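You operate a simulated robot arm through the tools that you are given. There is no shell and no other tool. Be economical: measure what you need, move in short steps, check, and stop when the job is done.

The job below is to be done with a simulated robot arm. You get a single attempt, and the scene is never put back.

JOB
Stop the pump, drain the tank to 30, refill it to 50 and start again.
Fine: read both levels on the sight glass; leave valves, knobs, main switch and sample lever alone; no trip.

It is judged by the outcome, as a careful person would: the job done as asked, and still so three seconds after it is handed in. It fails if anything else is knocked over, pushed out of place, dropped, spilled or broken.

ROBOT AND FRAMES
A 6-joint arm with a two-finger parallel gripper on a trunk, on a base that drives. Base frame: it is fixed to the floor where the robot stands at the start and does not move with it; the origin is under the middle of the robot, x ahead of it, y to its left, z up. Units: mm, degrees, N and s.
Its first joint turns from -166.0 to 166.0 degrees. Places, roughly: blue inlet handle [900, 500, 500]; drain lever [1000, 0, 900]; fill button [1000, 200, 1200]; green outlet handle [900, 200, 500]; line a handle [1000, 1100, 1000]; line a knob [1000, 1100, 1200]; line b handle [1000, 900, 1000]; line b knob [1000, 900, 1200]; line c handle [1000, 700, 1000]; line c knob [1000, 700, 1200]; main switch [1000, 400, 1200]; sample lever [1000, 100, 1000]; start button [1000, 200, 1400]; stop button [1000, 200, 1300]; white return handle [1000, 500, 1000]. Payload 3.91 kg.
The TCP is the grasp point between the finger pads, 30 mm short of the fingertips. In the tool frame z runs along the fingers and y along their closing line. Largest opening 110 mm; finger width 20, thickness 10; the body of the gripper, 48 by 112 mm, starts 55 mm behind the TCP.
Orientation is that of the tool frame in the base frame, as [roll, pitch, yaw] about the fixed x, y, z axes, in that order (R = Rz(yaw) Ry(pitch) Rx(roll)). With the fingers straight down and closing along the base's y, the tool's x points along the base's -x, its y along +y and its z along -z.

CONTROLS
- The arm moves only by the tool servo_tool. Its argument "plan" is a list of rows, each a list of 2 entries, a list of its own where there are three numbers: the shift along the tool's x, y, z in mm, then the turn, a rotation vector about the tool's x, y, z in rad. In form: [[[tx, ty, tz], [rx, ry, rz]], ...]. A call has 1 to 12 rows; each row is the pose to reach, as a shift and turn from the pose commanded when the call began, along the tool's axes at that moment. "fingers" is the finger opening in mm, from 0 to 110, set as the call begins (left out, the last holds). Each row takes 0.2 s and may step no farther than 50 mm and 8.6 degrees from the row before; otherwise, or with a gripper value out of range, the whole call is refused. Where a pose cannot be reached the arm comes as near as it can. A force on the tool above 40 N (or 10 N above the force at the start of the call, whichever is more), or a blocked arm, ends the call early, and 0.2 s more pass. Each finger travels about 108 mm/s and halts on what it meets, pressing with about 21 N; the grip force reading is that of the motor and also rises with nothing between the fingers. The clock runs only during rows and for 0.2 s after the last one: add rows that repeat a pose to give the fingers time. The reply holds the time, the measured pose of the TCP, the force on the tool along the base axes, the opening and the grip force, in the units named above and with some noise, with the torque about the TCP (base axes, N m) and any sound that the robot's microphone picked up.
- Cameras (640 x 400 px; columns grow to the right, rows downward): "scene" is now at [685, 349.6, 1058.2]; the picture's right is [0.00, -0.90, -0.44], its down [-0.96, 0.12, -0.24] and it looks along [0.26, 0.43, -0.87] (base axes); focal length 214 px, centre (320, 200). "wrist" rides on the gripper at [72, 17, -103] in the tool frame; the picture's right is [-0.23, 0.97, 0.00], its down [-0.76, -0.18, -0.62] and it looks along [-0.61, -0.14, 0.78] (tool axes); focal length 222 px, centre (320, 200).
- snapshot(camera): a new picture of that camera. It takes no simulated time.
- steer(legs): drives the robot by 1 to 6 legs, each [ahead, left, turn to the left] in mm, mm and degrees, along the robot's own axes; the way and the turn of a leg run together, so that a leg with both is an arc; at most 1500 mm and 180 degrees a leg. The arm and the cameras ride along, it lands a little off, and it stops where it bumps. It gives what a move gives.
- turn_head(pan, tilt): turns the head with the scene camera to pan (to the left, within 80 degrees either way) and tilt (down, from -29 to 69), counted from straight ahead of the robot. It gives what a move gives.
- point_at(camera, pixels): there is no depth. For up to 12 entries [column, row, z] of the newest picture of that camera ("zoom" is the newest enlarged one), the place [x, y] in the base frame at which the ray of that pixel passes the height z, good to about 2 mm, but the place of the scene camera against the robot may be out by one fixed shift of up to 18 mm in any direction. It takes no simulated time.
- inspect(camera, box): a new picture of the part [left, top, right, bottom] of that camera's present view, enlarged. It takes no simulated time.
- finish_job(): hands the job in; it is judged then, once.

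Go step by step. Measure first, check grasps and placings, and put right what went wrong. The budget is 80 turns and 48 pictures, counting those below and the enlarged ones. Unless the task says otherwise, let go and move clear before handing in, and close with one line.

The tools are called after "Call:" as name(argument=value, ...) on one line, values as JSON. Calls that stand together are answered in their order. servo_tool: Moves the arm, as the interface text tells. Its arguments: {"type":"object","properties":{"plan":{"type":"array"},"fingers":{"type":"number"}},"required":["plan"]} The other tools are called the same way: steer (legs) drives the base; turn_head (pan, tilt) turns the head that bears the scene camera; snapshot (camera) takes a picture; point_at (camera, pixels) gives the place at which the rays of pixels pass given heights; inspect (camera, box) takes an enlarged picture of a part of a camera's view; finish_job () hands the job in.

At the start:

```text
time: 0.0
tcp_pos: [549.0, 323.8, 1000.4]
tcp_rot: [-179.9, 0.0, 180.0]
wrist_force: [0.5, -0.5, -0.6]
wrist_torque: [0.01, 0.03, 0.0]
width: 109.8
gripper_force: 0.1
robot x, y, heading: [-1.0, 1.8, -0.2]
head pan, tilt: [26.2, -15.2]
```

scene: 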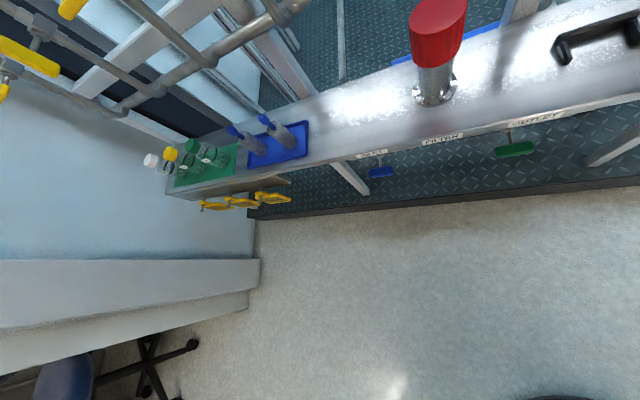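
wrist: 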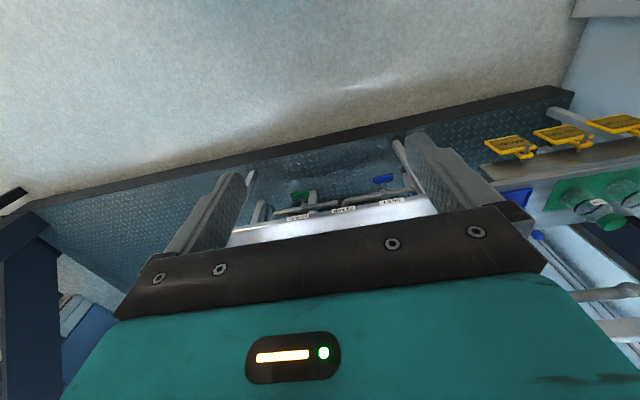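

The scene view looks steeply down on the bench, and the panel (buttons, sight glass) is out of view. I'll turn the head to find it.

Call:
turn_head(pan=0, tilt=0)

Call:
snapshot(camera="scene")

```text
time: 0.9
tcp_pos: [549.2, 324.3, 999.3]
tcp_rot: [-179.9, 0.0, -180.0]
wrist_force: [1.0, 0.3, -1.0]
wrist_torque: [-0.01, 0.03, -0.01]
width: 110.1
gripper_force: 0.0
robot x, y, heading: [2.9, 0.2, 0.1]
head pan, tilt: [0.0, 0.0]
```

```text
45 pictures are left
```

scene: 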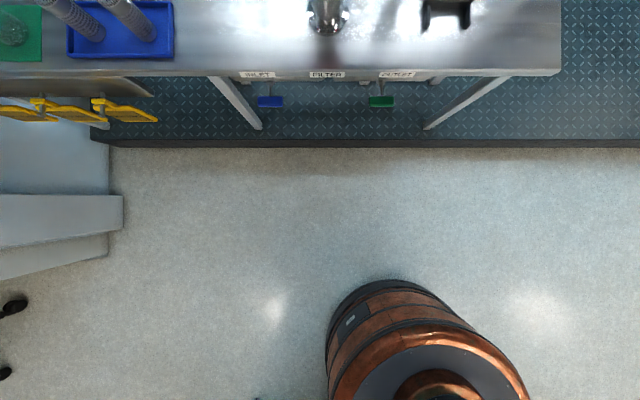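

At zero tilt the camera looks straight down, so I'll tilt it up as far as it goes.

Call:
turn_head(pan=0, tilt=-29)

Call:
snapshot(camera="scene")

Call:
point_at(camera="scene", pixels=[[320, 200, 900], [320, 200, 0], [320, 300, 0], [420, 200, 0]])

```text
time: 1.8
tcp_pos: [549.2, 325.3, 1000.1]
tcp_rot: [180.0, 0.0, 180.0]
wrist_force: [-0.3, -1.0, 0.5]
wrist_torque: [-0.01, 0.03, -0.01]
width: 109.8
gripper_force: 0.0
robot x, y, heading: [-1.7, 0.2, -0.0]
head pan, tilt: [0.0, -28.6]
```

```text
44 pictures are left
```

scene: 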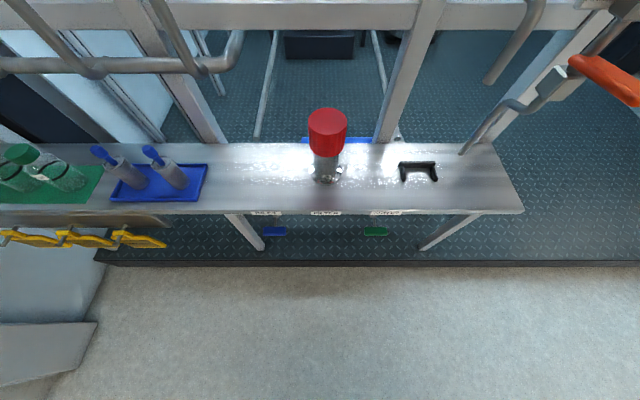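

```text
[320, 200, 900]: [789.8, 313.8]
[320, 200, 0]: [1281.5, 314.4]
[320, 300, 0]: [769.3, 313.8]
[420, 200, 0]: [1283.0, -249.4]
```

The head can't reach the panel, so I'll pitch the gripper forward by about 52° to bring the wrist camera level with it.

Call:
servo_tool(plan=[[[0, 0, 0], [0, -0.13, 0]], [[0, 0, 0], [0, -0.26, 0]], [[0, 0, 0], [0, -0.39, 0]], [[0, 0, 0], [0, -0.52, 0]], [[0, 0, 0], [0, -0.65, 0]], [[0, 0, 0], [0, -0.78, 0]], [[0, 0, 0], [0, -0.9, 0]]])

Call:
snapshot(camera="wrist")

```text
time: 3.4
tcp_pos: [549.0, 324.0, 1000.6]
tcp_rot: [179.8, 51.7, -180.0]
wrist_force: [-0.2, -1.4, 0.2]
wrist_torque: [0.0, 0.0, -0.01]
width: 110.0
gripper_force: 0.0
robot x, y, heading: [2.7, -2.0, -0.2]
head pan, tilt: [0.0, -28.6]
```

```text
43 pictures are left
```

wrist: 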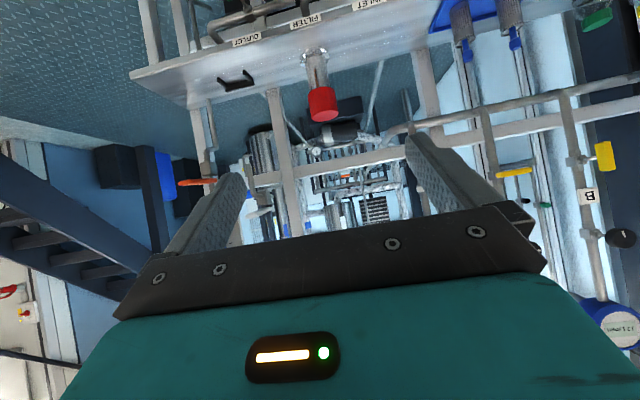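

The view is upside down and the gripper hides what is above. I'll pitch the tool to horizontal so the camera sees z≈1000–1400 on the panel.

Call:
servo_tool(plan=[[[0, 0, 0], [0, -0.13, 0]], [[0, 0, 0], [0, -0.26, 0]], [[0, 0, 0], [0, -0.39, 0]], [[0, 0, 0], [0, -0.52, 0]], [[0, 0, 0], [0, -0.67, 0]]])

Call:
snapshot(camera="wrist")

```text
time: 4.6
tcp_pos: [548.3, 324.1, 1000.4]
tcp_rot: [0.1, 89.8, 0.2]
wrist_force: [0.1, 0.2, 0.2]
wrist_torque: [0.01, 0.0, 0.0]
width: 109.8
gripper_force: 0.0
robot x, y, heading: [-0.5, 1.3, -0.2]
head pan, tilt: [0.0, -28.6]
```

```text
42 pictures are left
```

wrist: 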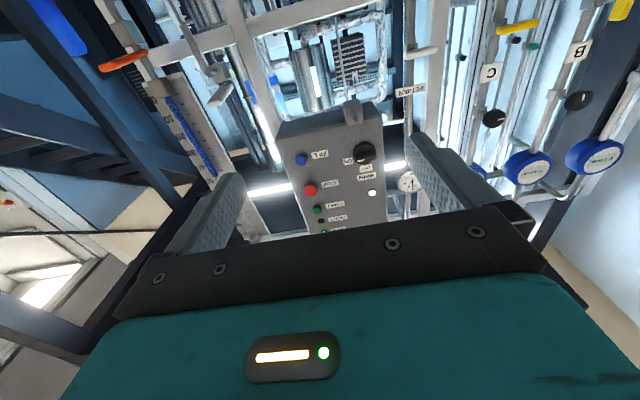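

The fill button (300,159), stop (310,190), start (318,210) and sight glass (185,125) are visible. I'll enlarge both areas.

Call:
inspect(camera="wrist", box=[260, 90, 440, 240])

Call:
inspect(camera="wrist", box=[80, 20, 260, 190])

```text
2.67 times, centred on (350, 165) of wrist
```

zoom: 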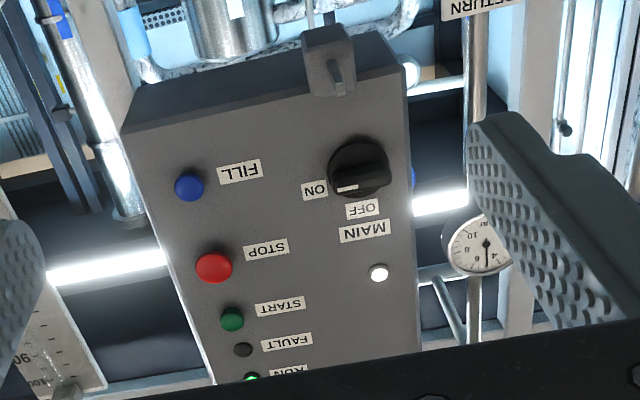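

```text
2.35 times, centred on (170, 105) of wrist
```

zoom: 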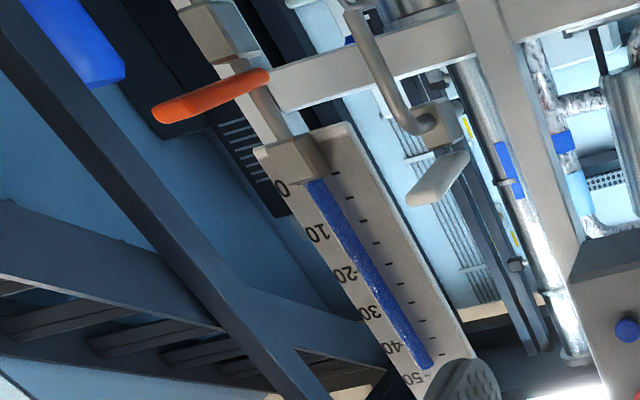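

The level reads about 48–50 and the RUN lamp is lit. I'll close the fingers and move to about (750,200,1300), in front of the stop button, which also gives a second view for triangulation.

Call:
servo_tool(plan=[[[-37.5, -15.5, 25], [0, 0, 0]], [[-75, -31, 50], [0, 0, 0]], [[-112.5, -46.5, 75], [0, 0, 0]], [[-150, -62, 100], [0, 0, 0]], [[-187.5, -77.5, 125], [0, 0, 0]], [[-225, -93, 150], [0, 0, 0]], [[-262.5, -108.5, 175], [0, 0, 0]], [[-300, -124, 200], [0, 0, 0]]], fingers=0)

Call:
snapshot(camera="wrist")

```text
time: 6.4
tcp_pos: [747.5, 199.4, 1301.9]
tcp_rot: [-95.3, 90.0, -95.3]
wrist_force: [-0.7, 0.1, -0.4]
wrist_torque: [0.01, 0.01, 0.02]
width: 0.0
gripper_force: 21.0
robot x, y, heading: [-2.0, -0.2, 0.0]
head pan, tilt: [0.0, -28.6]
```

```text
39 pictures are left
```

wrist: 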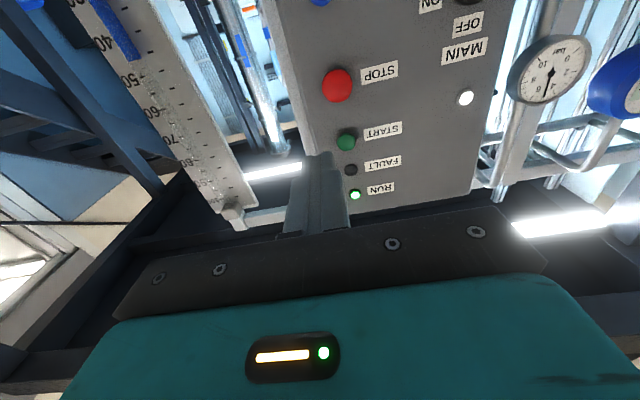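

Triangulating the two views puts the stop button at about (976,224,1300), start at (980,225,1382), fill at (980,226,1200) and sight-glass 50 at (1034,−89,1234). I'll advance on the stop button.

Call:
servo_tool(plan=[[[2, 24.5, 0], [0, 0, 0]], [[2, 24.5, 45], [0, 0, 0]], [[2, 24.5, 90], [0, 0, 0]], [[2, 24.5, 135], [0, 0, 0]], [[2, 24.5, 172], [0, 0, 0]]])

Call:
snapshot(camera="wrist")

```text
time: 7.6
tcp_pos: [920.6, 225.1, 1298.5]
tcp_rot: [-146.3, 90.0, -146.2]
wrist_force: [-0.4, -0.1, 0.7]
wrist_torque: [-0.01, 0.06, 0.07]
width: 0.0
gripper_force: 20.6
robot x, y, heading: [-0.6, 0.7, -0.0]
head pan, tilt: [0.0, -28.6]
```

```text
38 pictures are left
```

wrist: 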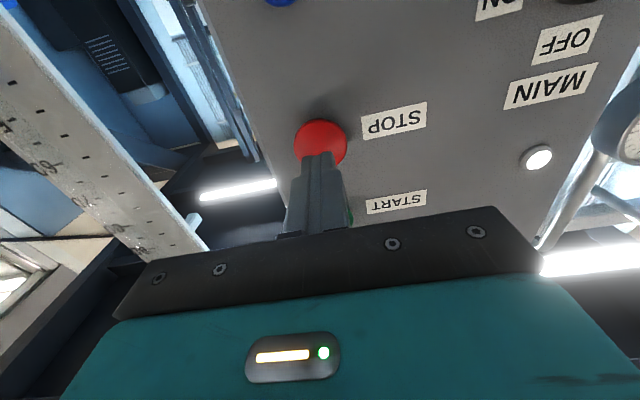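

The fingertips line up with the red cap (322,142), so I'll press in small steps and then retreat.

Call:
servo_tool(plan=[[[3, 0, 8], [0, 0, 0]], [[3, 0, 14], [0, 0, 0]], [[3, 0, 18], [0, 0, 0]], [[3, 0, 22], [0, 0, 0]], [[3, 0, 26], [0, 0, 0]], [[3, 0, 30], [0, 0, 0]]])

```text
time: 9.0
tcp_pos: [951.5, 224.8, 1295.1]
tcp_rot: [-44.9, 90.0, -44.9]
wrist_force: [-8.2, -0.6, -5.3]
wrist_torque: [0.02, 0.13, -0.04]
width: 0.1
gripper_force: 20.9
robot x, y, heading: [-1.8, 0.6, -0.1]
head pan, tilt: [0.0, -28.6]
heard: click
```

A click was heard with 8 N of force. I'll back off and check the RUN lamp.

Call:
servo_tool(plan=[[[0, 0, -40], [0, 0, 0]], [[0, 0, -80], [0, 0, 0]], [[0, 0, -120], [0, 0, 0]], [[0, 0, -160], [0, 0, 0]], [[0, 0, -200], [0, 0, 0]]])

Call:
snapshot(camera="wrist")

```text
time: 10.2
tcp_pos: [751.5, 223.4, 1293.1]
tcp_rot: [-163.2, 89.9, -163.2]
wrist_force: [1.0, -0.4, -0.6]
wrist_torque: [0.01, -0.03, 0.01]
width: 0.0
gripper_force: 21.0
robot x, y, heading: [0.7, 3.2, -0.1]
head pan, tilt: [0.0, -28.6]
```

```text
37 pictures are left
```

wrist: 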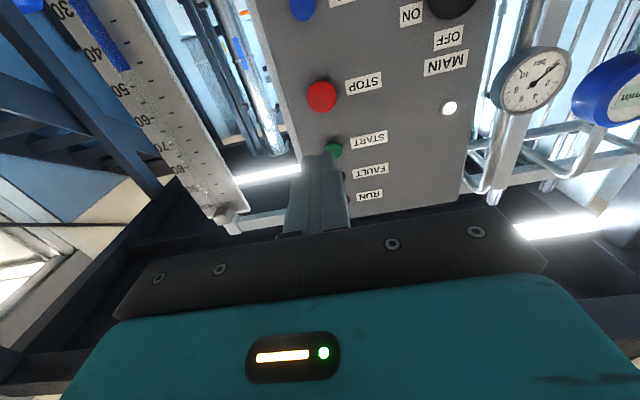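

The gauge needle has moved, and the RUN lamp is hidden behind the finger. I'll move to view the drain lever and sight glass together.

Call:
servo_tool(plan=[[[39, -18, -4], [0, 0, 0]], [[78, -36, -8], [0, 0, 0]], [[117, -54, -12], [0, 0, 0]], [[156, -72, -16], [0, 0, 0]], [[195, -90, -20], [0, 0, 0]], [[234, -108, -24], [0, 0, 0]], [[273, -126, -27], [0, 0, 0]], [[312, -144, -30], [0, 0, 0]], [[353, -163, -31], [0, 0, 0]]])

Call:
snapshot(camera="wrist")

Call:
inspect(camera="wrist", box=[160, 20, 320, 220])

```text
time: 12.2
tcp_pos: [718.8, 71.4, 942.4]
tcp_rot: [174.8, 90.0, 174.3]
wrist_force: [0.0, 0.4, 0.5]
wrist_torque: [-0.02, -0.03, 0.0]
width: 0.2
gripper_force: 20.9
out of reach, approached as far as the arm can: row 9
robot x, y, heading: [-1.2, -0.2, -0.0]
head pan, tilt: [0.0, -28.6]
```

```text
36 pictures are left
```

wrist: 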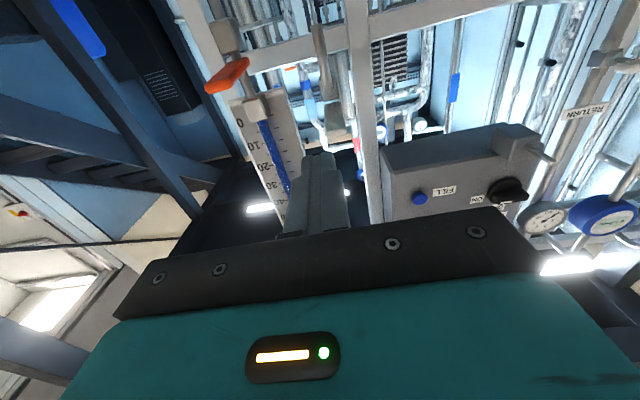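

```text
2.00 times, centred on (240, 120) of wrist
```

zoom: 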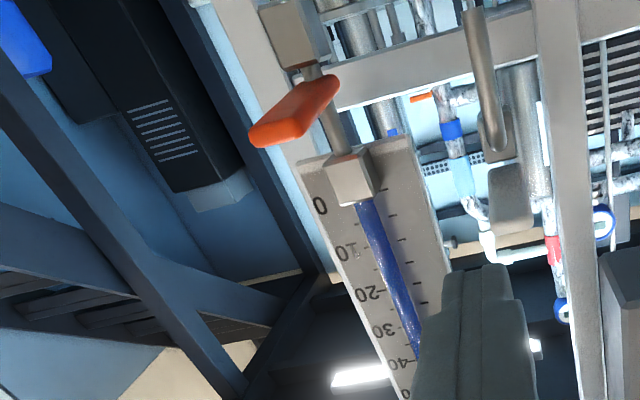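

The drain lever handle appears to point toward me, with its tip near (912,−63,902). I'll drive right a bit for reach and a better angle on it.

Call:
steer(legs=[[0, -200, 0]])

Call:
snapshot(camera="wrist")

Call:
snapshot(camera="scene")

```text
time: 13.8
tcp_pos: [718.4, -128.0, 944.1]
tcp_rot: [-179.0, 89.8, -179.5]
wrist_force: [0.1, 0.2, -0.9]
wrist_torque: [-0.01, -0.02, 0.02]
width: 0.0
gripper_force: 21.3
robot x, y, heading: [-0.4, -202.8, 0.1]
head pan, tilt: [0.0, -28.6]
```

```text
34 pictures are left
```

wrist: 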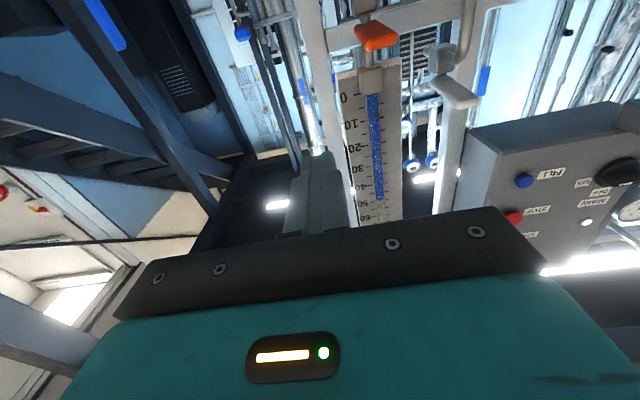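

```text
33 pictures are left
```

scene: 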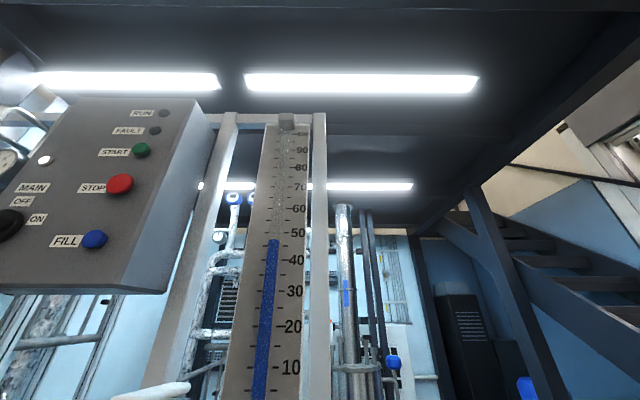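

The scene camera rides with the arm and now sees the sight glass at about 47, with RUN off, so the pump is stopped. I'll take a closer look at the lever.

Call:
inspect(camera="wrist", box=[320, 0, 480, 110])

Call:
inspect(camera="scene", box=[200, 200, 360, 320])

```text
3.64 times, centred on (400, 55) of wrist
```

zoom: 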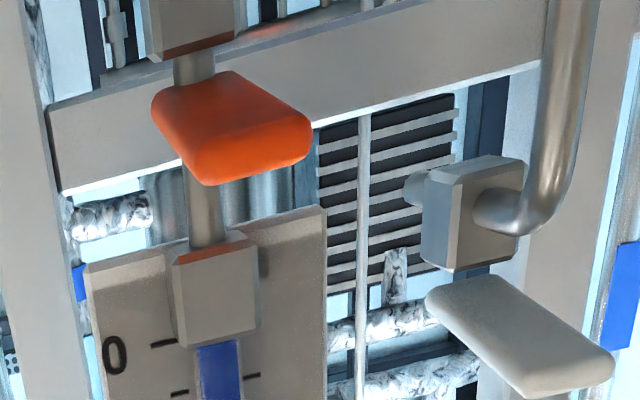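

```text
3.33 times, centred on (280, 260) of scene
```

zoom: 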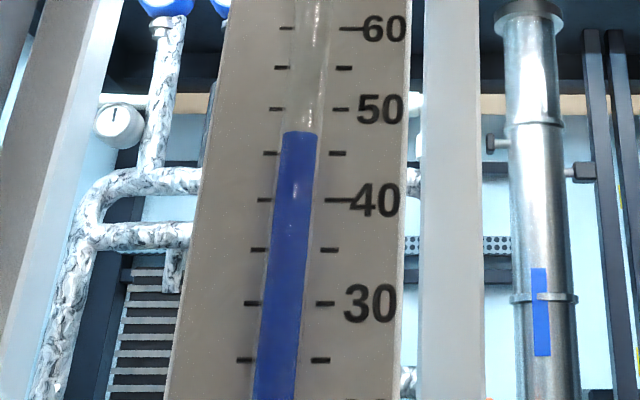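

The level reads about 47. I'm unsure of the lever's turning axis, so I'll look at it from above.

Call:
servo_tool(plan=[[[-26, 0, 0], [0, 0.149, 0]], [[-52, 0, 0], [0, 0.298, 0]], [[-78, 0, 0], [0, 0.447, 0]], [[-104, 0, 0], [0, 0.596, 0]], [[-130, 0, 0], [0, 0.745, 0]], [[-156, 0, 0], [0, 0.894, 0]], [[-182, 0, 0], [0, 1.043, 0]], [[-206, 0, 0], [0, 1.19, 0]]])

Call:
inspect(camera="wrist", box=[250, 0, 490, 150])

Call:
snapshot(camera="scene")

```text
time: 15.6
tcp_pos: [718.0, -127.4, 1149.4]
tcp_rot: [180.0, 21.6, 179.3]
wrist_force: [-0.5, -0.2, 0.4]
wrist_torque: [0.01, -0.06, 0.02]
width: 0.0
gripper_force: 21.0
out of reach, approached as far as the arm can: row 3
robot x, y, heading: [3.9, -198.1, -0.2]
head pan, tilt: [0.0, -28.6]
```

```text
2.67 times, centred on (370, 75) of wrist
```

zoom: 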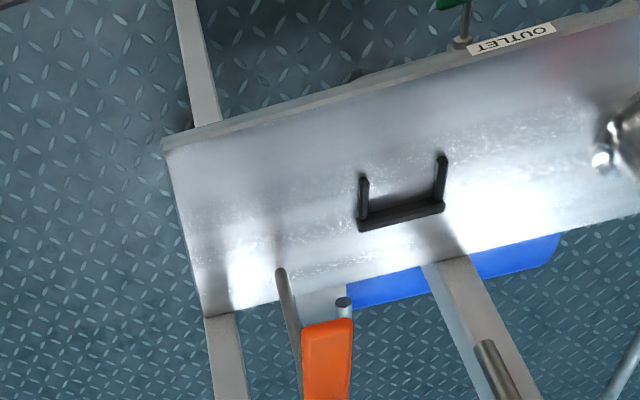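

```text
29 pictures are left
```

scene: 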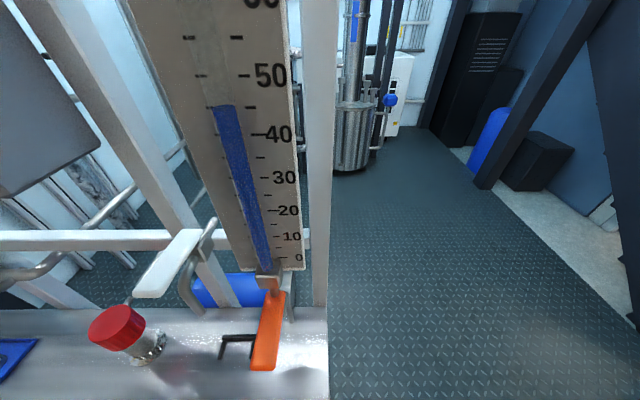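

The scene camera now sees the orange lever (268,330) well, so I'll zoom in on it.

Call:
inspect(camera="scene", box=[120, 200, 340, 380])

Call:
point_at(camera="scene", pixels=[[263, 366, 900], [275, 290, 900], [263, 366, 780], [328, 385, 780], [153, 290, 1000], [320, 200, 900], [320, 200, 0]])

```text
2.22 times, centred on (230, 290) of scene
```

zoom: 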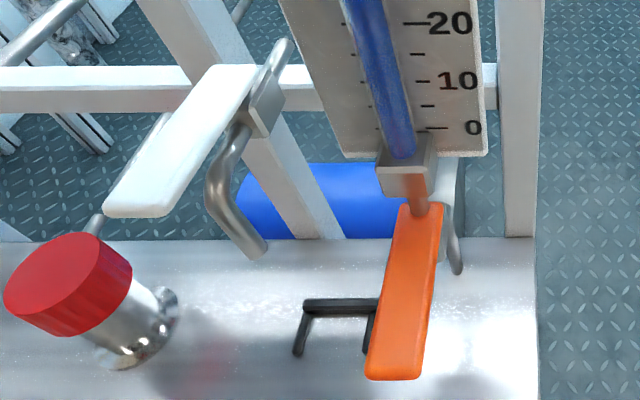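

```text
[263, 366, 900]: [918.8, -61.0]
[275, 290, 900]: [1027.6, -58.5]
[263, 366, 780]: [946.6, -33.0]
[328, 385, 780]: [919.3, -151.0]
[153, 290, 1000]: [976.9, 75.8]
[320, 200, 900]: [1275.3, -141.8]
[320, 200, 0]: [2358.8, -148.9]
```

The lever runs along x from about (1028,−58,900) to (919,−61,900), with its flat face up, so it probably swings about a vertical axis. I'll return to a horizontal tool in front of it, fingers open about 60 mm to straddle it.

Call:
servo_tool(plan=[[[2, 8, 32], [0, -0.149, 0]], [[4, 17, 64], [0, -0.298, 0]], [[5, 25, 96], [0, -0.447, 0]], [[7, 33, 128], [0, -0.596, 0]], [[8, 42, 160], [0, -0.745, 0]], [[10, 50, 192], [0, -0.894, 0]], [[12, 59, 224], [0, -1.043, 0]], [[13.5, 67, 257], [0, -1.19, 0]]], fingers=60)

Call:
snapshot(camera="wrist")

Call:
snapshot(camera="scene")

```text
time: 17.4
tcp_pos: [800.3, -80.2, 898.2]
tcp_rot: [110.5, 84.0, 104.5]
wrist_force: [0.1, 7.9, 3.8]
wrist_torque: [-0.32, 0.26, -0.56]
width: 59.8
gripper_force: 0.1
robot x, y, heading: [0.7, -198.8, -0.0]
head pan, tilt: [0.0, -28.6]
```

```text
27 pictures are left
```

wrist: 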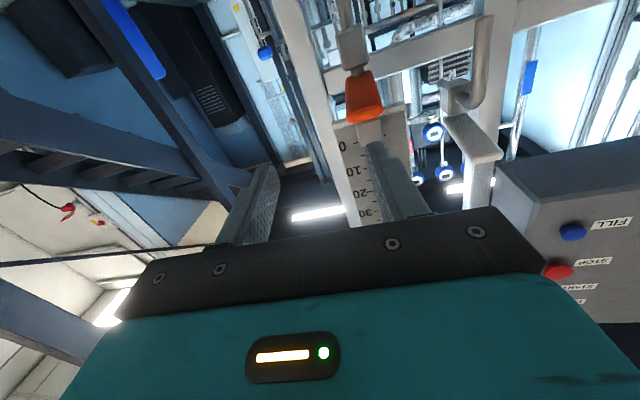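

```text
26 pictures are left
```

scene: 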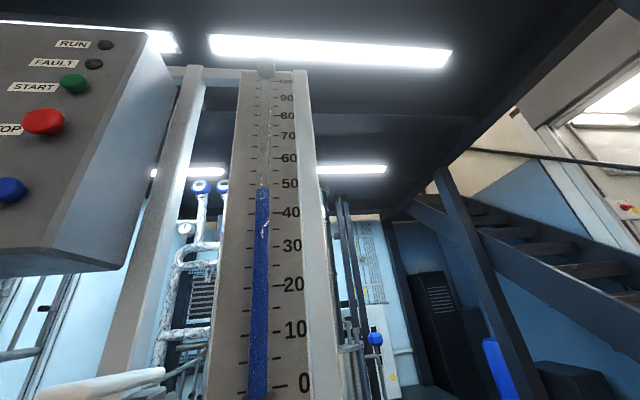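

The pose is 20 mm short in y and shows 8 N, which could be lag or contact. I'll hold still one step to see.

Call:
servo_tool(plan=[[[0, 0, 0], [0, 0, 0]]])

```text
time: 17.8
tcp_pos: [801.9, -61.6, 905.3]
tcp_rot: [-177.9, 90.0, -178.5]
wrist_force: [-0.2, 1.2, 0.3]
wrist_torque: [0.02, -0.01, -0.04]
width: 59.9
gripper_force: 0.1
robot x, y, heading: [-5.5, -199.5, -0.1]
head pan, tilt: [0.0, -28.6]
```

That was lag: it has settled at (802,−62,905). Advancing to straddle the handle.

Call:
servo_tool(plan=[[[3, 1, 30], [0, 0, 0]], [[3, 1, 60], [0, 0, 0]], [[3, 1, 90], [0, 0, 0]], [[3, 1, 120], [0, 0, 0]], [[3, 1, 120], [0, 0, 0]]])

Call:
snapshot(camera="wrist")

Call:
snapshot(camera="scene")

```text
time: 19.0
tcp_pos: [922.7, -60.4, 901.4]
tcp_rot: [-178.7, 89.7, -179.2]
wrist_force: [0.4, -0.5, 0.6]
wrist_torque: [0.0, -0.01, 0.02]
width: 60.1
gripper_force: 0.1
robot x, y, heading: [-1.4, -196.8, 0.2]
head pan, tilt: [0.0, -28.6]
```

```text
25 pictures are left
```

wrist: 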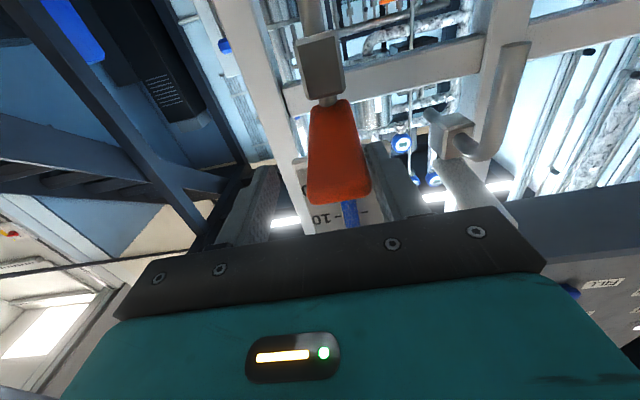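

```text
24 pictures are left
```

scene: 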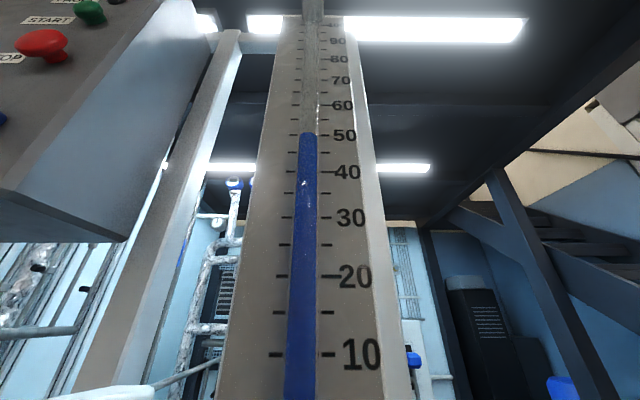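

The handle is straddled. The tube stands in front of the scale, so readings have parallax, and I'll get the scene camera geometry to correct for it.

Call:
point_at(camera="scene", pixels=[[320, 200, 1000], [320, 200, 1300], [308, 135, 1000], [308, 135, 1300], [345, 135, 1000], [345, 135, 1300], [345, 355, 1000], [345, 355, 1100], [300, 355, 1000], [300, 355, 1100], [345, 218, 1000], [345, 218, 1200]])

```text
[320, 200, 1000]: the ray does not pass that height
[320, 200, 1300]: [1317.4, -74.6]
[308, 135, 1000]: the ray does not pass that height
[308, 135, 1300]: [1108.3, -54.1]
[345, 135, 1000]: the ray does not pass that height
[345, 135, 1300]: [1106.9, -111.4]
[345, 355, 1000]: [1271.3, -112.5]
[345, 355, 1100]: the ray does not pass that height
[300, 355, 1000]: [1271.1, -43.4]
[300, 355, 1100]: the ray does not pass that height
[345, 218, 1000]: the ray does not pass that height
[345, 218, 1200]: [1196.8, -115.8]
```

Call:
point_at(camera="scene", pixels=[[345, 135, 1200], [345, 135, 1250], [345, 218, 1150], [345, 272, 1150], [345, 355, 1040], [320, 200, 1200]])

```text
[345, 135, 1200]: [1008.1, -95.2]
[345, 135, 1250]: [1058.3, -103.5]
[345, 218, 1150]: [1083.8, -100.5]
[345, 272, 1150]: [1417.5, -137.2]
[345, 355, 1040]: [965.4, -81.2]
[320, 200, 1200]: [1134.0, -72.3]
```

The camera is at about (861,−73,1051). The scale is 4.9 mm per unit, with 30 at z≈1128 and 50 at z≈1226. The true level is about 46 once corrected. I'll push the lever gently right (−y).

Call:
servo_tool(plan=[[[0, -8, 0], [0, 0, 0]], [[0, -14, 0], [0, 0, 0]], [[0, -18, 0], [0, 0, 0]], [[0, -22, 0], [0, 0, 0]], [[0, -26, 0], [0, 0, 0]]])

```text
time: 19.8
tcp_pos: [922.6, -67.6, 902.1]
tcp_rot: [-136.8, 89.8, -136.7]
wrist_force: [9.1, 23.5, -1.2]
wrist_torque: [0.05, -0.04, -0.22]
width: 71.1
gripper_force: 11.7
robot x, y, heading: [-0.8, -200.3, 0.3]
head pan, tilt: [0.0, -28.6]
stopped in row 3: the force on the tool passed its limit at 42 N (the readings are from after the stop); the commanded pose is now the measured one
```

It's blocked to the right, so I'll recentre and try left.

Call:
servo_tool(plan=[[[0, 9, 0], [0, 0, 0]], [[0, 14, 0], [0, 0, 0]], [[0, 19, 0], [0, 0, 0]], [[0, 23, 0], [0, 0, 0]], [[0, 27, 0], [0, 0, 0]], [[0, 31, 0], [0, 0, 0]], [[0, 35, 0], [0, 0, 0]]], fingers=60)

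```text
time: 21.4
tcp_pos: [921.7, -36.8, 901.8]
tcp_rot: [-171.4, 89.9, -171.8]
wrist_force: [-0.4, -2.3, 0.0]
wrist_torque: [0.01, 0.02, 0.02]
width: 60.9
gripper_force: 0.7
robot x, y, heading: [-1.4, -198.9, 0.3]
head pan, tilt: [0.0, -28.6]
```

Force is only 2 N at y=−37. Continuing left in small steps.

Call:
servo_tool(plan=[[[0, 5, 0], [0, 0, 0]], [[0, 10, 0], [0, 0, 0]], [[0, 15, 0], [0, 0, 0]], [[0, 20, 0], [0, 0, 0]]])

Call:
snapshot(camera="wrist")

```text
time: 22.3
tcp_pos: [921.9, -33.0, 902.4]
tcp_rot: [131.0, 89.8, 130.2]
wrist_force: [-9.8, -24.6, 0.4]
wrist_torque: [-0.07, 0.05, -0.11]
width: 72.1
gripper_force: 12.4
robot x, y, heading: [3.5, -199.7, -0.1]
head pan, tilt: [0.0, -28.6]
stopped in row 4: the force on the tool passed its limit at 43 N (the readings are from after the stop); the commanded pose is now the measured one
```

```text
23 pictures are left
```

wrist: 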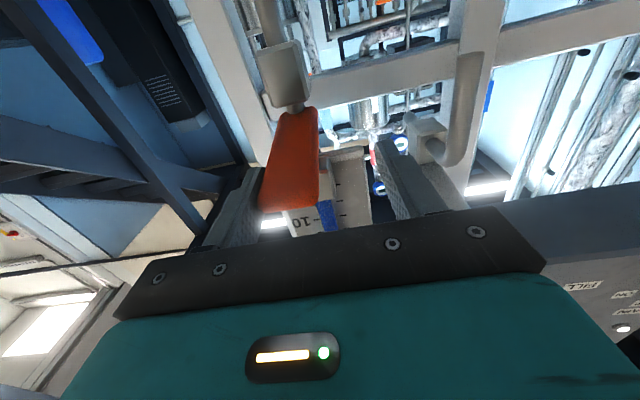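

It's blocked both ways, so the lever must swing vertically. I'll recentre and grip it to test up and down.

Call:
servo_tool(plan=[[[0, -10, 0], [0, 0, 0]], [[0, -20, 0], [0, 0, 0]], [[0, -20, 0], [0, 0, 0]]], fingers=60)

Call:
servo_tool(plan=[[[0, 0, 0], [0, 0, 0]], [[0, 0, 0], [0, 0, 0]], [[0, 0, 0], [0, 0, 0]]], fingers=10)

```text
time: 23.1
tcp_pos: [922.0, -46.4, 902.3]
tcp_rot: [166.8, 89.9, 166.3]
wrist_force: [0.1, -0.6, -0.3]
wrist_torque: [0.02, -0.03, 0.0]
width: 60.0
gripper_force: 0.0
robot x, y, heading: [-1.3, -197.0, -0.1]
head pan, tilt: [0.0, -28.6]
```

```text
time: 23.9
tcp_pos: [921.9, -50.5, 902.3]
tcp_rot: [147.9, 89.8, 147.2]
wrist_force: [-6.9, -25.3, -2.4]
wrist_torque: [-0.06, 0.29, 1.15]
width: 36.0
gripper_force: 45.1
robot x, y, heading: [-0.0, -200.0, -0.1]
head pan, tilt: [0.0, -28.6]
```

Gripped at 36 mm width but off centre (−25 N in y). I'll shift a few mm to relax it, then test downward.

Call:
servo_tool(plan=[[[0, -4, 0], [0, 0, 0]], [[0, -7, 0], [0, 0, 0]]])

```text
time: 24.5
tcp_pos: [922.5, -49.8, 901.5]
tcp_rot: [-171.8, 89.8, -172.1]
wrist_force: [4.4, 8.1, -2.6]
wrist_torque: [0.22, 0.06, 1.13]
width: 35.8
gripper_force: 45.3
robot x, y, heading: [-1.1, -194.3, -0.2]
head pan, tilt: [0.0, -28.6]
```

Testing downward with an arc about the pivot (radius ~106 mm).

Call:
servo_tool(plan=[[[2.5, -1.5, 0], [0, -0.025, 0]], [[5, -1.5, 0.1], [0, -0.05, 0]], [[8, -1.5, 0.3], [0, -0.075, 0]], [[10.5, -1.5, 0.5], [0, -0.1, 0]]])

```text
time: 25.4
tcp_pos: [921.5, -50.9, 893.9]
tcp_rot: [-0.2, 85.4, -0.2]
wrist_force: [-2.3, 3.4, -0.1]
wrist_torque: [-0.18, 0.12, 1.03]
width: 35.7
gripper_force: 44.9
robot x, y, heading: [0.0, -197.9, 0.1]
head pan, tilt: [0.0, -28.6]
stopped in row 4: the force on the tool passed its limit at 42 N (the readings are from after the stop); the commanded pose is now the measured one
```

It moved 8 mm and then hit the force limit. I'll look to see whether the lever moved.

Call:
snapshot(camera="wrist")

```text
22 pictures are left
```

wrist: 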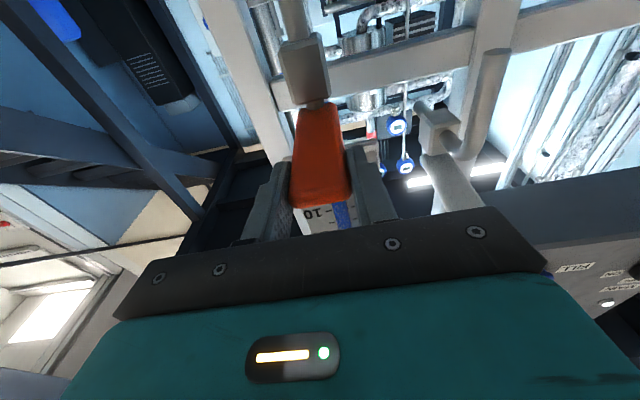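

Not conclusive. I'll try upward along the arc.

Call:
servo_tool(plan=[[[-4, 0, 0], [0, 0.04, 0]], [[-8, 0, 0], [0, 0.08, 0]], [[-12, 0, 0.5], [0, 0.12, 0]], [[-16, 0, 1], [0, 0.16, 0]], [[-20, 0, 1.5], [0, 0.2, 0]], [[-24, 0, 2], [0, 0.24, 0]]])

```text
time: 26.6
tcp_pos: [921.0, -49.7, 905.7]
tcp_rot: [-179.1, 82.8, -179.3]
wrist_force: [9.8, 2.4, -12.7]
wrist_torque: [0.18, -1.06, 0.64]
width: 35.9
gripper_force: 44.9
robot x, y, heading: [-0.2, -200.0, -0.0]
head pan, tilt: [0.0, -28.6]
stopped in row 6: the force on the tool passed its limit at 50 N (the readings are from after the stop); the commanded pose is now the measured one
```

It's blocked upward too. I'll level out and, with the rigid grip, try the horizontal swing to the left again with a proper arc.

Call:
servo_tool(plan=[[[2, 0, 0], [0, -0.06, 0]], [[4, 0, 0], [0, -0.125, 0]], [[4, 0, 0], [0, -0.125, 0]]])

Call:
servo_tool(plan=[[[0, 3.2, 0], [0.03, 0, 0]], [[0, 6.4, 0.2], [0.06, 0, 0]], [[0, 9.5, 0.4], [0.09, 0, 0]], [[0, 12.7, 0.8], [0.12, 0, 0]], [[0, 15.8, 1.2], [0.15, 0, 0]]])

```text
time: 27.4
tcp_pos: [920.3, -50.0, 904.1]
tcp_rot: [-19.9, 89.8, -20.0]
wrist_force: [-5.8, 5.4, -12.9]
wrist_torque: [-0.01, 1.5, 0.72]
width: 35.8
gripper_force: 44.7
robot x, y, heading: [1.6, -196.5, 0.2]
head pan, tilt: [0.0, -28.6]
```

```text
time: 28.3
tcp_pos: [921.7, -49.5, 906.5]
tcp_rot: [16.6, 89.8, 11.0]
wrist_force: [-1.3, -6.7, 0.4]
wrist_torque: [0.09, 0.09, 1.75]
width: 39.5
gripper_force: 44.6
robot x, y, heading: [-1.2, -200.6, -0.2]
head pan, tilt: [0.0, -28.6]
stopped in row 4: the force on the tool passed its limit at 43 N (the readings are from after the stop); the commanded pose is now the measured one
```

Left is firmly blocked at 43 N. Trying the right arc with the grip.

Call:
servo_tool(plan=[[[1, -3.2, 0], [-0.06, 0, 0]], [[2, -6.4, 0.2], [-0.1, 0, 0]], [[2, -9.5, 0.4], [-0.13, 0, 0]], [[2, -12.7, 0.8], [-0.16, 0, 0]], [[2, -15.8, 1.2], [-0.19, 0, 0]]])

```text
time: 29.1
tcp_pos: [922.6, -49.5, 904.7]
tcp_rot: [-4.3, 89.6, -2.7]
wrist_force: [3.7, 7.4, -0.5]
wrist_torque: [-0.2, 0.03, -1.75]
width: 36.4
gripper_force: 45.0
out of reach, approached as far as the arm can: row 4
robot x, y, heading: [-1.2, -201.3, 0.2]
head pan, tilt: [0.0, -28.6]
stopped in row 4: the force on the tool passed its limit at 42 N (the readings are from after the stop); the commanded pose is now the measured one
```

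Both horizontal directions are blocked, but the first downward try left no residual force, so down is likely. Retrying down with finer steps.

Call:
servo_tool(plan=[[[3, 0, 0], [0, -0.02, 0]], [[6, 0, 0.1], [0, -0.045, 0]], [[9, 0, 0.3], [0, -0.07, 0]], [[12, 0, 0.5], [0, -0.1, 0]]])

Call:
servo_tool(plan=[[[3, 0, 0], [0, -0.02, 0]], [[6, 0, 0.5], [0, -0.045, 0]], [[9, 0, 1], [0, -0.07, 0]], [[12, 0, 1.5], [0, -0.1, 0]]])

```text
time: 30.1
tcp_pos: [921.1, -50.6, 895.6]
tcp_rot: [1.5, 83.9, 2.3]
wrist_force: [-24.0, -28.8, 6.8]
wrist_torque: [-0.3, -0.16, -1.88]
width: 36.1
gripper_force: 45.5
out of reach, approached as far as the arm can: row 4
robot x, y, heading: [1.7, -199.2, -0.3]
head pan, tilt: [0.0, -28.6]
```

```text
time: 30.4
tcp_pos: [919.6, -50.4, 894.7]
tcp_rot: [1.5, 83.6, 2.0]
wrist_force: [-14.4, -4.6, 5.2]
wrist_torque: [0.08, -0.21, -1.46]
width: 35.5
gripper_force: 45.1
out of reach, approached as far as the arm can: row 1
robot x, y, heading: [1.8, -198.2, 0.0]
head pan, tilt: [0.0, -28.6]
stopped in row 1: the force on the tool passed its limit at 54 N (the readings are from after the stop); the commanded pose is now the measured one
```

The sideways forces come from the arm's reach limit in this posture, while the vertical force stayed small. So the lever probably does move down. I'll release, back off, and press it from above with a pitched-down tool instead.

Call:
servo_tool(plan=[[[0, 0, 0], [0, 0, 0]], [[0, 0, 0], [0, 0, 0]], [[0, 0, -40], [0, 0, 0]], [[0, 0, -80], [0, 0, 0]], [[-5, 0, -120], [0, 0, 0]]], fingers=70)

Call:
snapshot(camera="wrist")

Call:
snapshot(camera="scene")

```text
time: 31.6
tcp_pos: [801.3, -50.3, 884.8]
tcp_rot: [0.9, 83.7, 1.6]
wrist_force: [-0.2, 0.3, -0.4]
wrist_torque: [0.03, -0.03, 0.0]
width: 69.9
gripper_force: 0.1
robot x, y, heading: [-0.6, -197.2, -0.1]
head pan, tilt: [0.0, -28.6]
```

```text
21 pictures are left
```

wrist: 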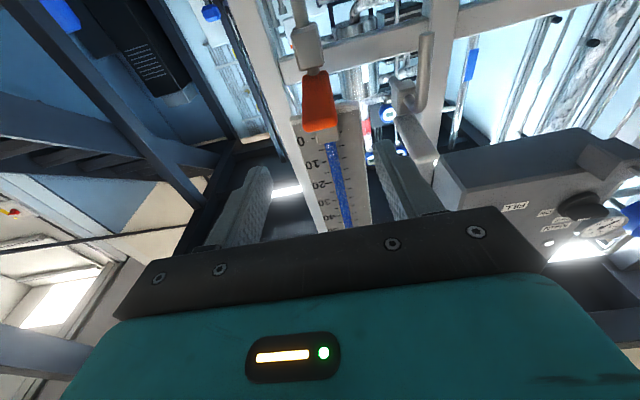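

```text
20 pictures are left
```

scene: 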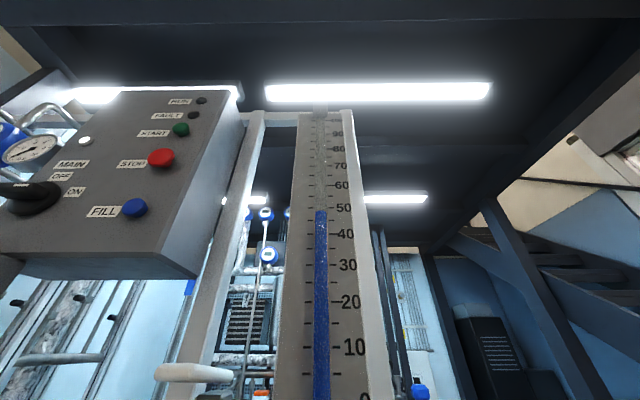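

The level and lever are unchanged. I'll rise, pitch the tool 45° down and close the fingers.

Call:
servo_tool(plan=[[[-23, 0, 7], [0, 0.13, 0]], [[-46, 0, 14], [0, 0.26, 0]], [[-69, 0, 21], [0, 0.39, 0]], [[-92, 0, 28], [0, 0.52, 0]], [[-115, 0, 35], [0, 0.65, 0]], [[-138, 0, 41], [0, 0.78, 0]], [[-161, 0, 47], [0, 0.9, 0]], [[-161, 0, 47], [0, 0.9, 0]]], fingers=0)

Call:
snapshot(camera="scene")

```text
time: 33.4
tcp_pos: [831.1, -49.3, 1050.3]
tcp_rot: [179.7, 44.7, -179.4]
wrist_force: [-0.8, 0.3, 0.0]
wrist_torque: [0.01, 0.01, -0.01]
width: 0.0
gripper_force: 20.8
out of reach, approached as far as the arm can: row 4, 5
robot x, y, heading: [-1.5, -198.4, -0.1]
head pan, tilt: [0.0, -28.6]
```

```text
19 pictures are left
```

scene: 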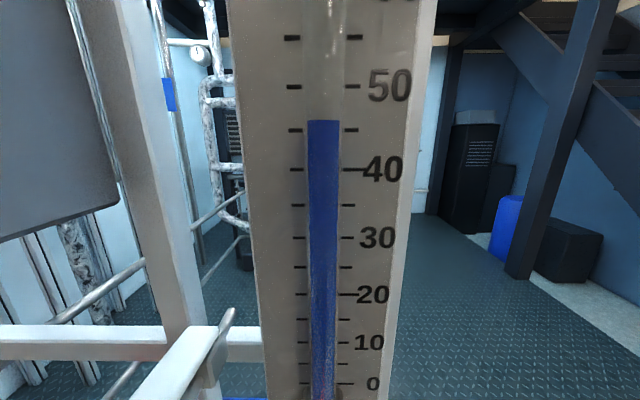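

An excellent level view: the reading is about 46. I'll move the fingertips to just above the handle end.

Call:
servo_tool(plan=[[[5, 0, 38], [0, 0, 0]], [[10, 0, 76], [0, 0, 0]], [[15, 0, 112], [0, 0, 0]], [[15, 0, 112], [0, 0, 0]]])

Call:
snapshot(camera="scene")

```text
time: 34.4
tcp_pos: [898.5, -50.7, 959.8]
tcp_rot: [179.8, 44.8, -179.5]
wrist_force: [1.1, 0.6, 0.4]
wrist_torque: [0.03, -0.01, -0.01]
width: 0.2
gripper_force: 21.4
robot x, y, heading: [-1.5, -197.7, -0.1]
head pan, tilt: [0.0, -28.6]
```

```text
18 pictures are left
```

scene: 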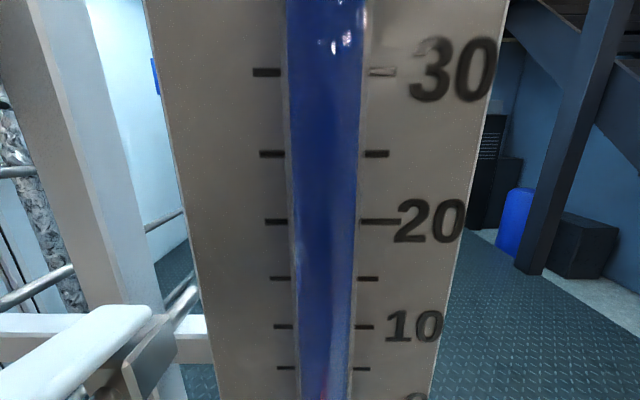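

The 30 mark (row 72) is in view here. Now pressing down gently.

Call:
servo_tool(plan=[[[7, 0, 7], [0, 0, 0]], [[14, 0, 14], [0, 0, 0]], [[18, 0, 18], [0, 0, 0]], [[21, 0, 21], [0, 0, 0]], [[24, 0, 24], [0, 0, 0]], [[27, 0, 27], [0, 0, 0]], [[30, 0, 30], [0, 0, 0]]])

```text
time: 36.0
tcp_pos: [898.0, -49.3, 917.2]
tcp_rot: [179.7, 44.9, -179.5]
wrist_force: [-1.3, -0.2, 1.9]
wrist_torque: [-0.03, -0.03, 0.01]
width: 0.1
gripper_force: 21.3
robot x, y, heading: [3.7, -199.1, 0.1]
head pan, tilt: [0.0, -28.6]
```

Only 2 N of force with the tips near z≈890, so either the lever is moving or I missed its end. Checking with the wrist camera.

Call:
snapshot(camera="wrist")

```text
17 pictures are left
```

wrist: 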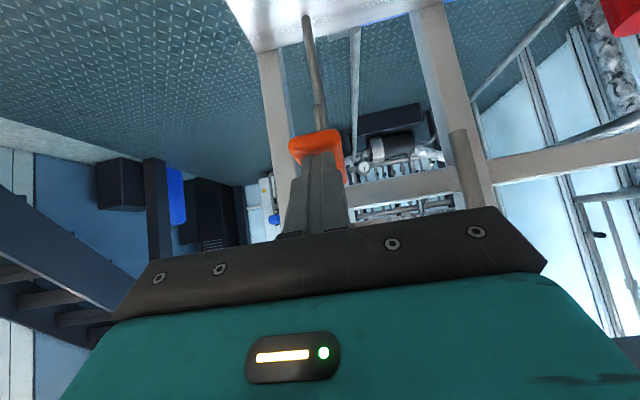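

The fingertips are on the handle's end (315,145). Continuing down.

Call:
servo_tool(plan=[[[4, 0, 4.5], [0, 0, 0]], [[8, 0, 9], [0, 0, 0]], [[12, 0, 14], [0, 0, 0]], [[16, 0, 19], [0, 0, 0]]])

Call:
snapshot(camera="scene")

```text
time: 37.0
tcp_pos: [899.7, -48.4, 894.1]
tcp_rot: [179.8, 44.7, -179.5]
wrist_force: [0.0, 0.0, 3.4]
wrist_torque: [0.01, -0.01, -0.02]
width: 0.0
gripper_force: 21.1
robot x, y, heading: [-0.6, -197.8, -0.0]
head pan, tilt: [0.0, -28.6]
```

```text
16 pictures are left
```

scene: 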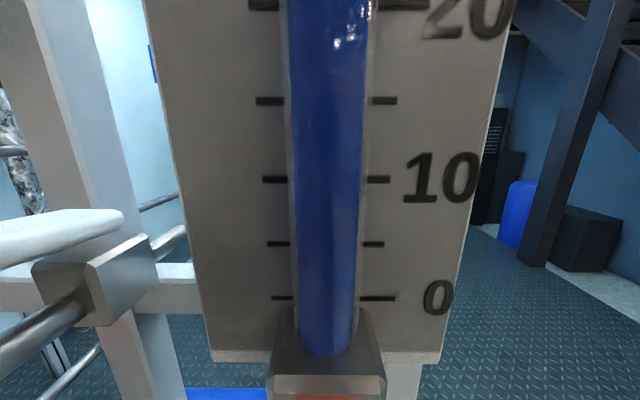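

The lever moves down under about 3 N, so it may be spring-loaded. Continuing along its arc and listening.

Call:
servo_tool(plan=[[[3, 0, 6], [0, 0, 0]], [[6, 0, 13], [0, 0, 0]], [[9, 0, 20], [0, 0, 0]], [[12, 0, 28], [0, 0, 0]]])

Call:
snapshot(camera="wrist")

```text
time: 37.5
tcp_pos: [900.4, -47.6, 891.2]
tcp_rot: [179.8, 45.3, -179.4]
wrist_force: [-17.4, -2.0, 20.1]
wrist_torque: [-0.12, 0.19, 0.08]
width: 0.0
gripper_force: 21.1
robot x, y, heading: [-2.6, -199.5, 0.1]
head pan, tilt: [0.0, -28.6]
stopped in row 2: the force on the tool passed its limit at 47 N (the readings are from after the stop); the commanded pose is now the measured one
```

```text
15 pictures are left
```

wrist: 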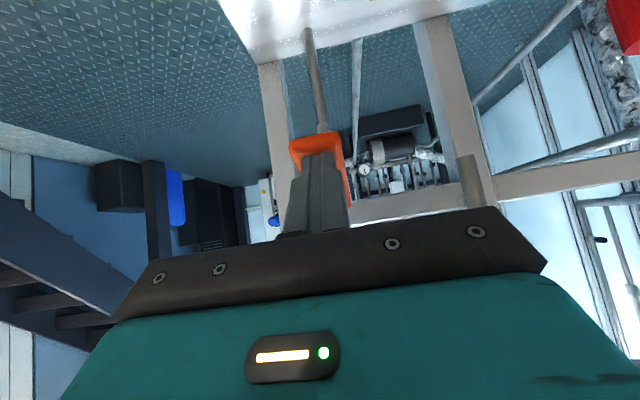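

It hit a hard stop at about 25° down, likely fully open. I'll lift off and check the level and whether the lever stays.

Call:
servo_tool(plan=[[[-33, 0, -33], [0, 0, 0]], [[-66, 0, -66], [0, 0, 0]], [[-85, 0, -100], [0, 0, 0]]])

Call:
snapshot(camera="scene")

```text
time: 38.3
tcp_pos: [892.6, -48.3, 1018.4]
tcp_rot: [179.8, 44.8, -179.4]
wrist_force: [0.4, -0.7, -0.5]
wrist_torque: [-0.03, 0.03, 0.01]
width: 0.0
gripper_force: 21.5
robot x, y, heading: [-3.3, -200.1, 0.0]
head pan, tilt: [0.0, -28.6]
```

```text
14 pictures are left
```

scene: 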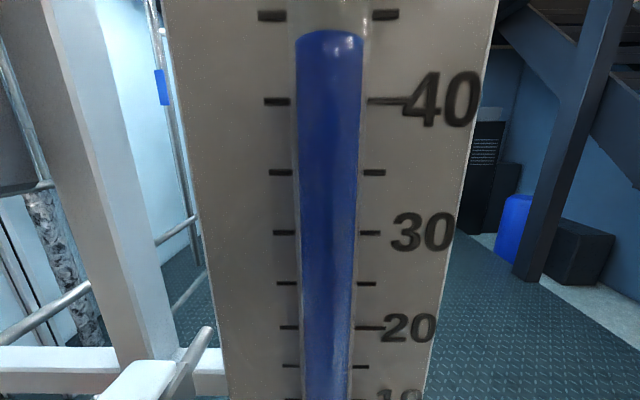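

The level has dropped to about 44. I'll lower slightly for the 30 region and see whether it keeps draining.

Call:
servo_tool(plan=[[[12, 0, 12], [0, 0, 0]], [[18, 0, 18], [0, 0, 0]], [[18, 0, 18], [0, 0, 0]], [[18, 0, 18], [0, 0, 0]]])

Call:
snapshot(camera="scene")

```text
time: 39.3
tcp_pos: [890.4, -48.4, 993.3]
tcp_rot: [179.8, 45.0, -179.4]
wrist_force: [0.9, -0.3, 0.2]
wrist_torque: [0.0, -0.04, 0.0]
width: 0.2
gripper_force: 21.2
robot x, y, heading: [-0.9, -202.4, -0.1]
head pan, tilt: [0.0, -28.6]
```

```text
13 pictures are left
```

scene: 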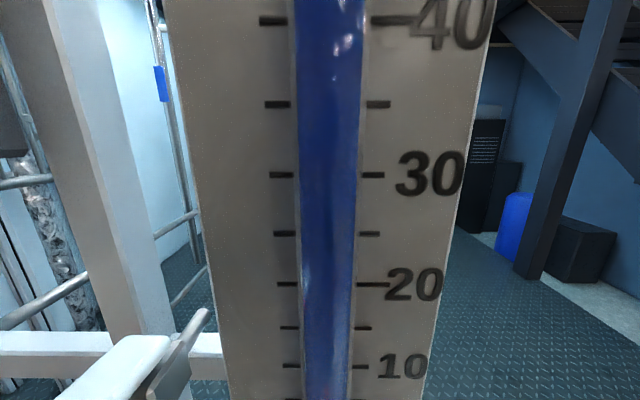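

I can't tell yet, and the lever may have sprung back. I'll press again to just before the stop (z≈893) and hold.

Call:
servo_tool(plan=[[[24, 0, 29.5], [0, 0, 0]], [[48.4, 0, 59], [0, 0, 0]]])

Call:
servo_tool(plan=[[[8, 0, 10], [0, 0, 0]], [[15, 0, 18], [0, 0, 0]], [[15, 0, 18], [0, 0, 0]], [[15, 0, 18], [0, 0, 0]], [[15, 0, 18], [0, 0, 0]], [[15, 0, 18], [0, 0, 0]], [[15, 0, 18], [0, 0, 0]], [[15, 0, 18], [0, 0, 0]], [[15, 0, 18], [0, 0, 0]], [[15, 0, 18], [0, 0, 0]]])

```text
time: 39.9
tcp_pos: [897.9, -48.7, 918.1]
tcp_rot: [179.9, 45.1, -179.4]
wrist_force: [-1.0, 0.6, 2.2]
wrist_torque: [0.03, 0.0, 0.03]
width: 0.0
gripper_force: 21.2
robot x, y, heading: [-2.0, -198.4, -0.2]
head pan, tilt: [0.0, -28.6]
```

```text
time: 42.1
tcp_pos: [900.0, -48.5, 895.0]
tcp_rot: [179.9, 45.0, -179.5]
wrist_force: [-2.1, 1.3, 2.7]
wrist_torque: [0.03, 0.05, 0.04]
width: 0.0
gripper_force: 20.9
robot x, y, heading: [-0.1, -198.0, -0.0]
head pan, tilt: [0.0, -28.6]
```

The lever springs back, so it is hold-to-drain. It was held about 2 s; lifting to read the level.

Call:
servo_tool(plan=[[[-31, 0, -38], [0, 0, 0]], [[-62, 0, -76], [0, 0, 0]]])

Call:
snapshot(camera="scene")

```text
time: 42.7
tcp_pos: [889.6, -50.5, 991.4]
tcp_rot: [179.9, 44.9, -179.4]
wrist_force: [-0.4, 0.6, -0.9]
wrist_torque: [0.01, -0.01, 0.02]
width: 0.3
gripper_force: 20.8
robot x, y, heading: [-0.2, -199.4, 0.1]
head pan, tilt: [0.0, -28.6]
```

```text
12 pictures are left
```

scene: 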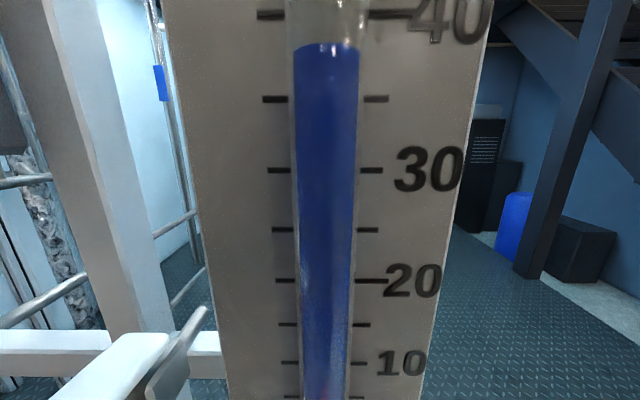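

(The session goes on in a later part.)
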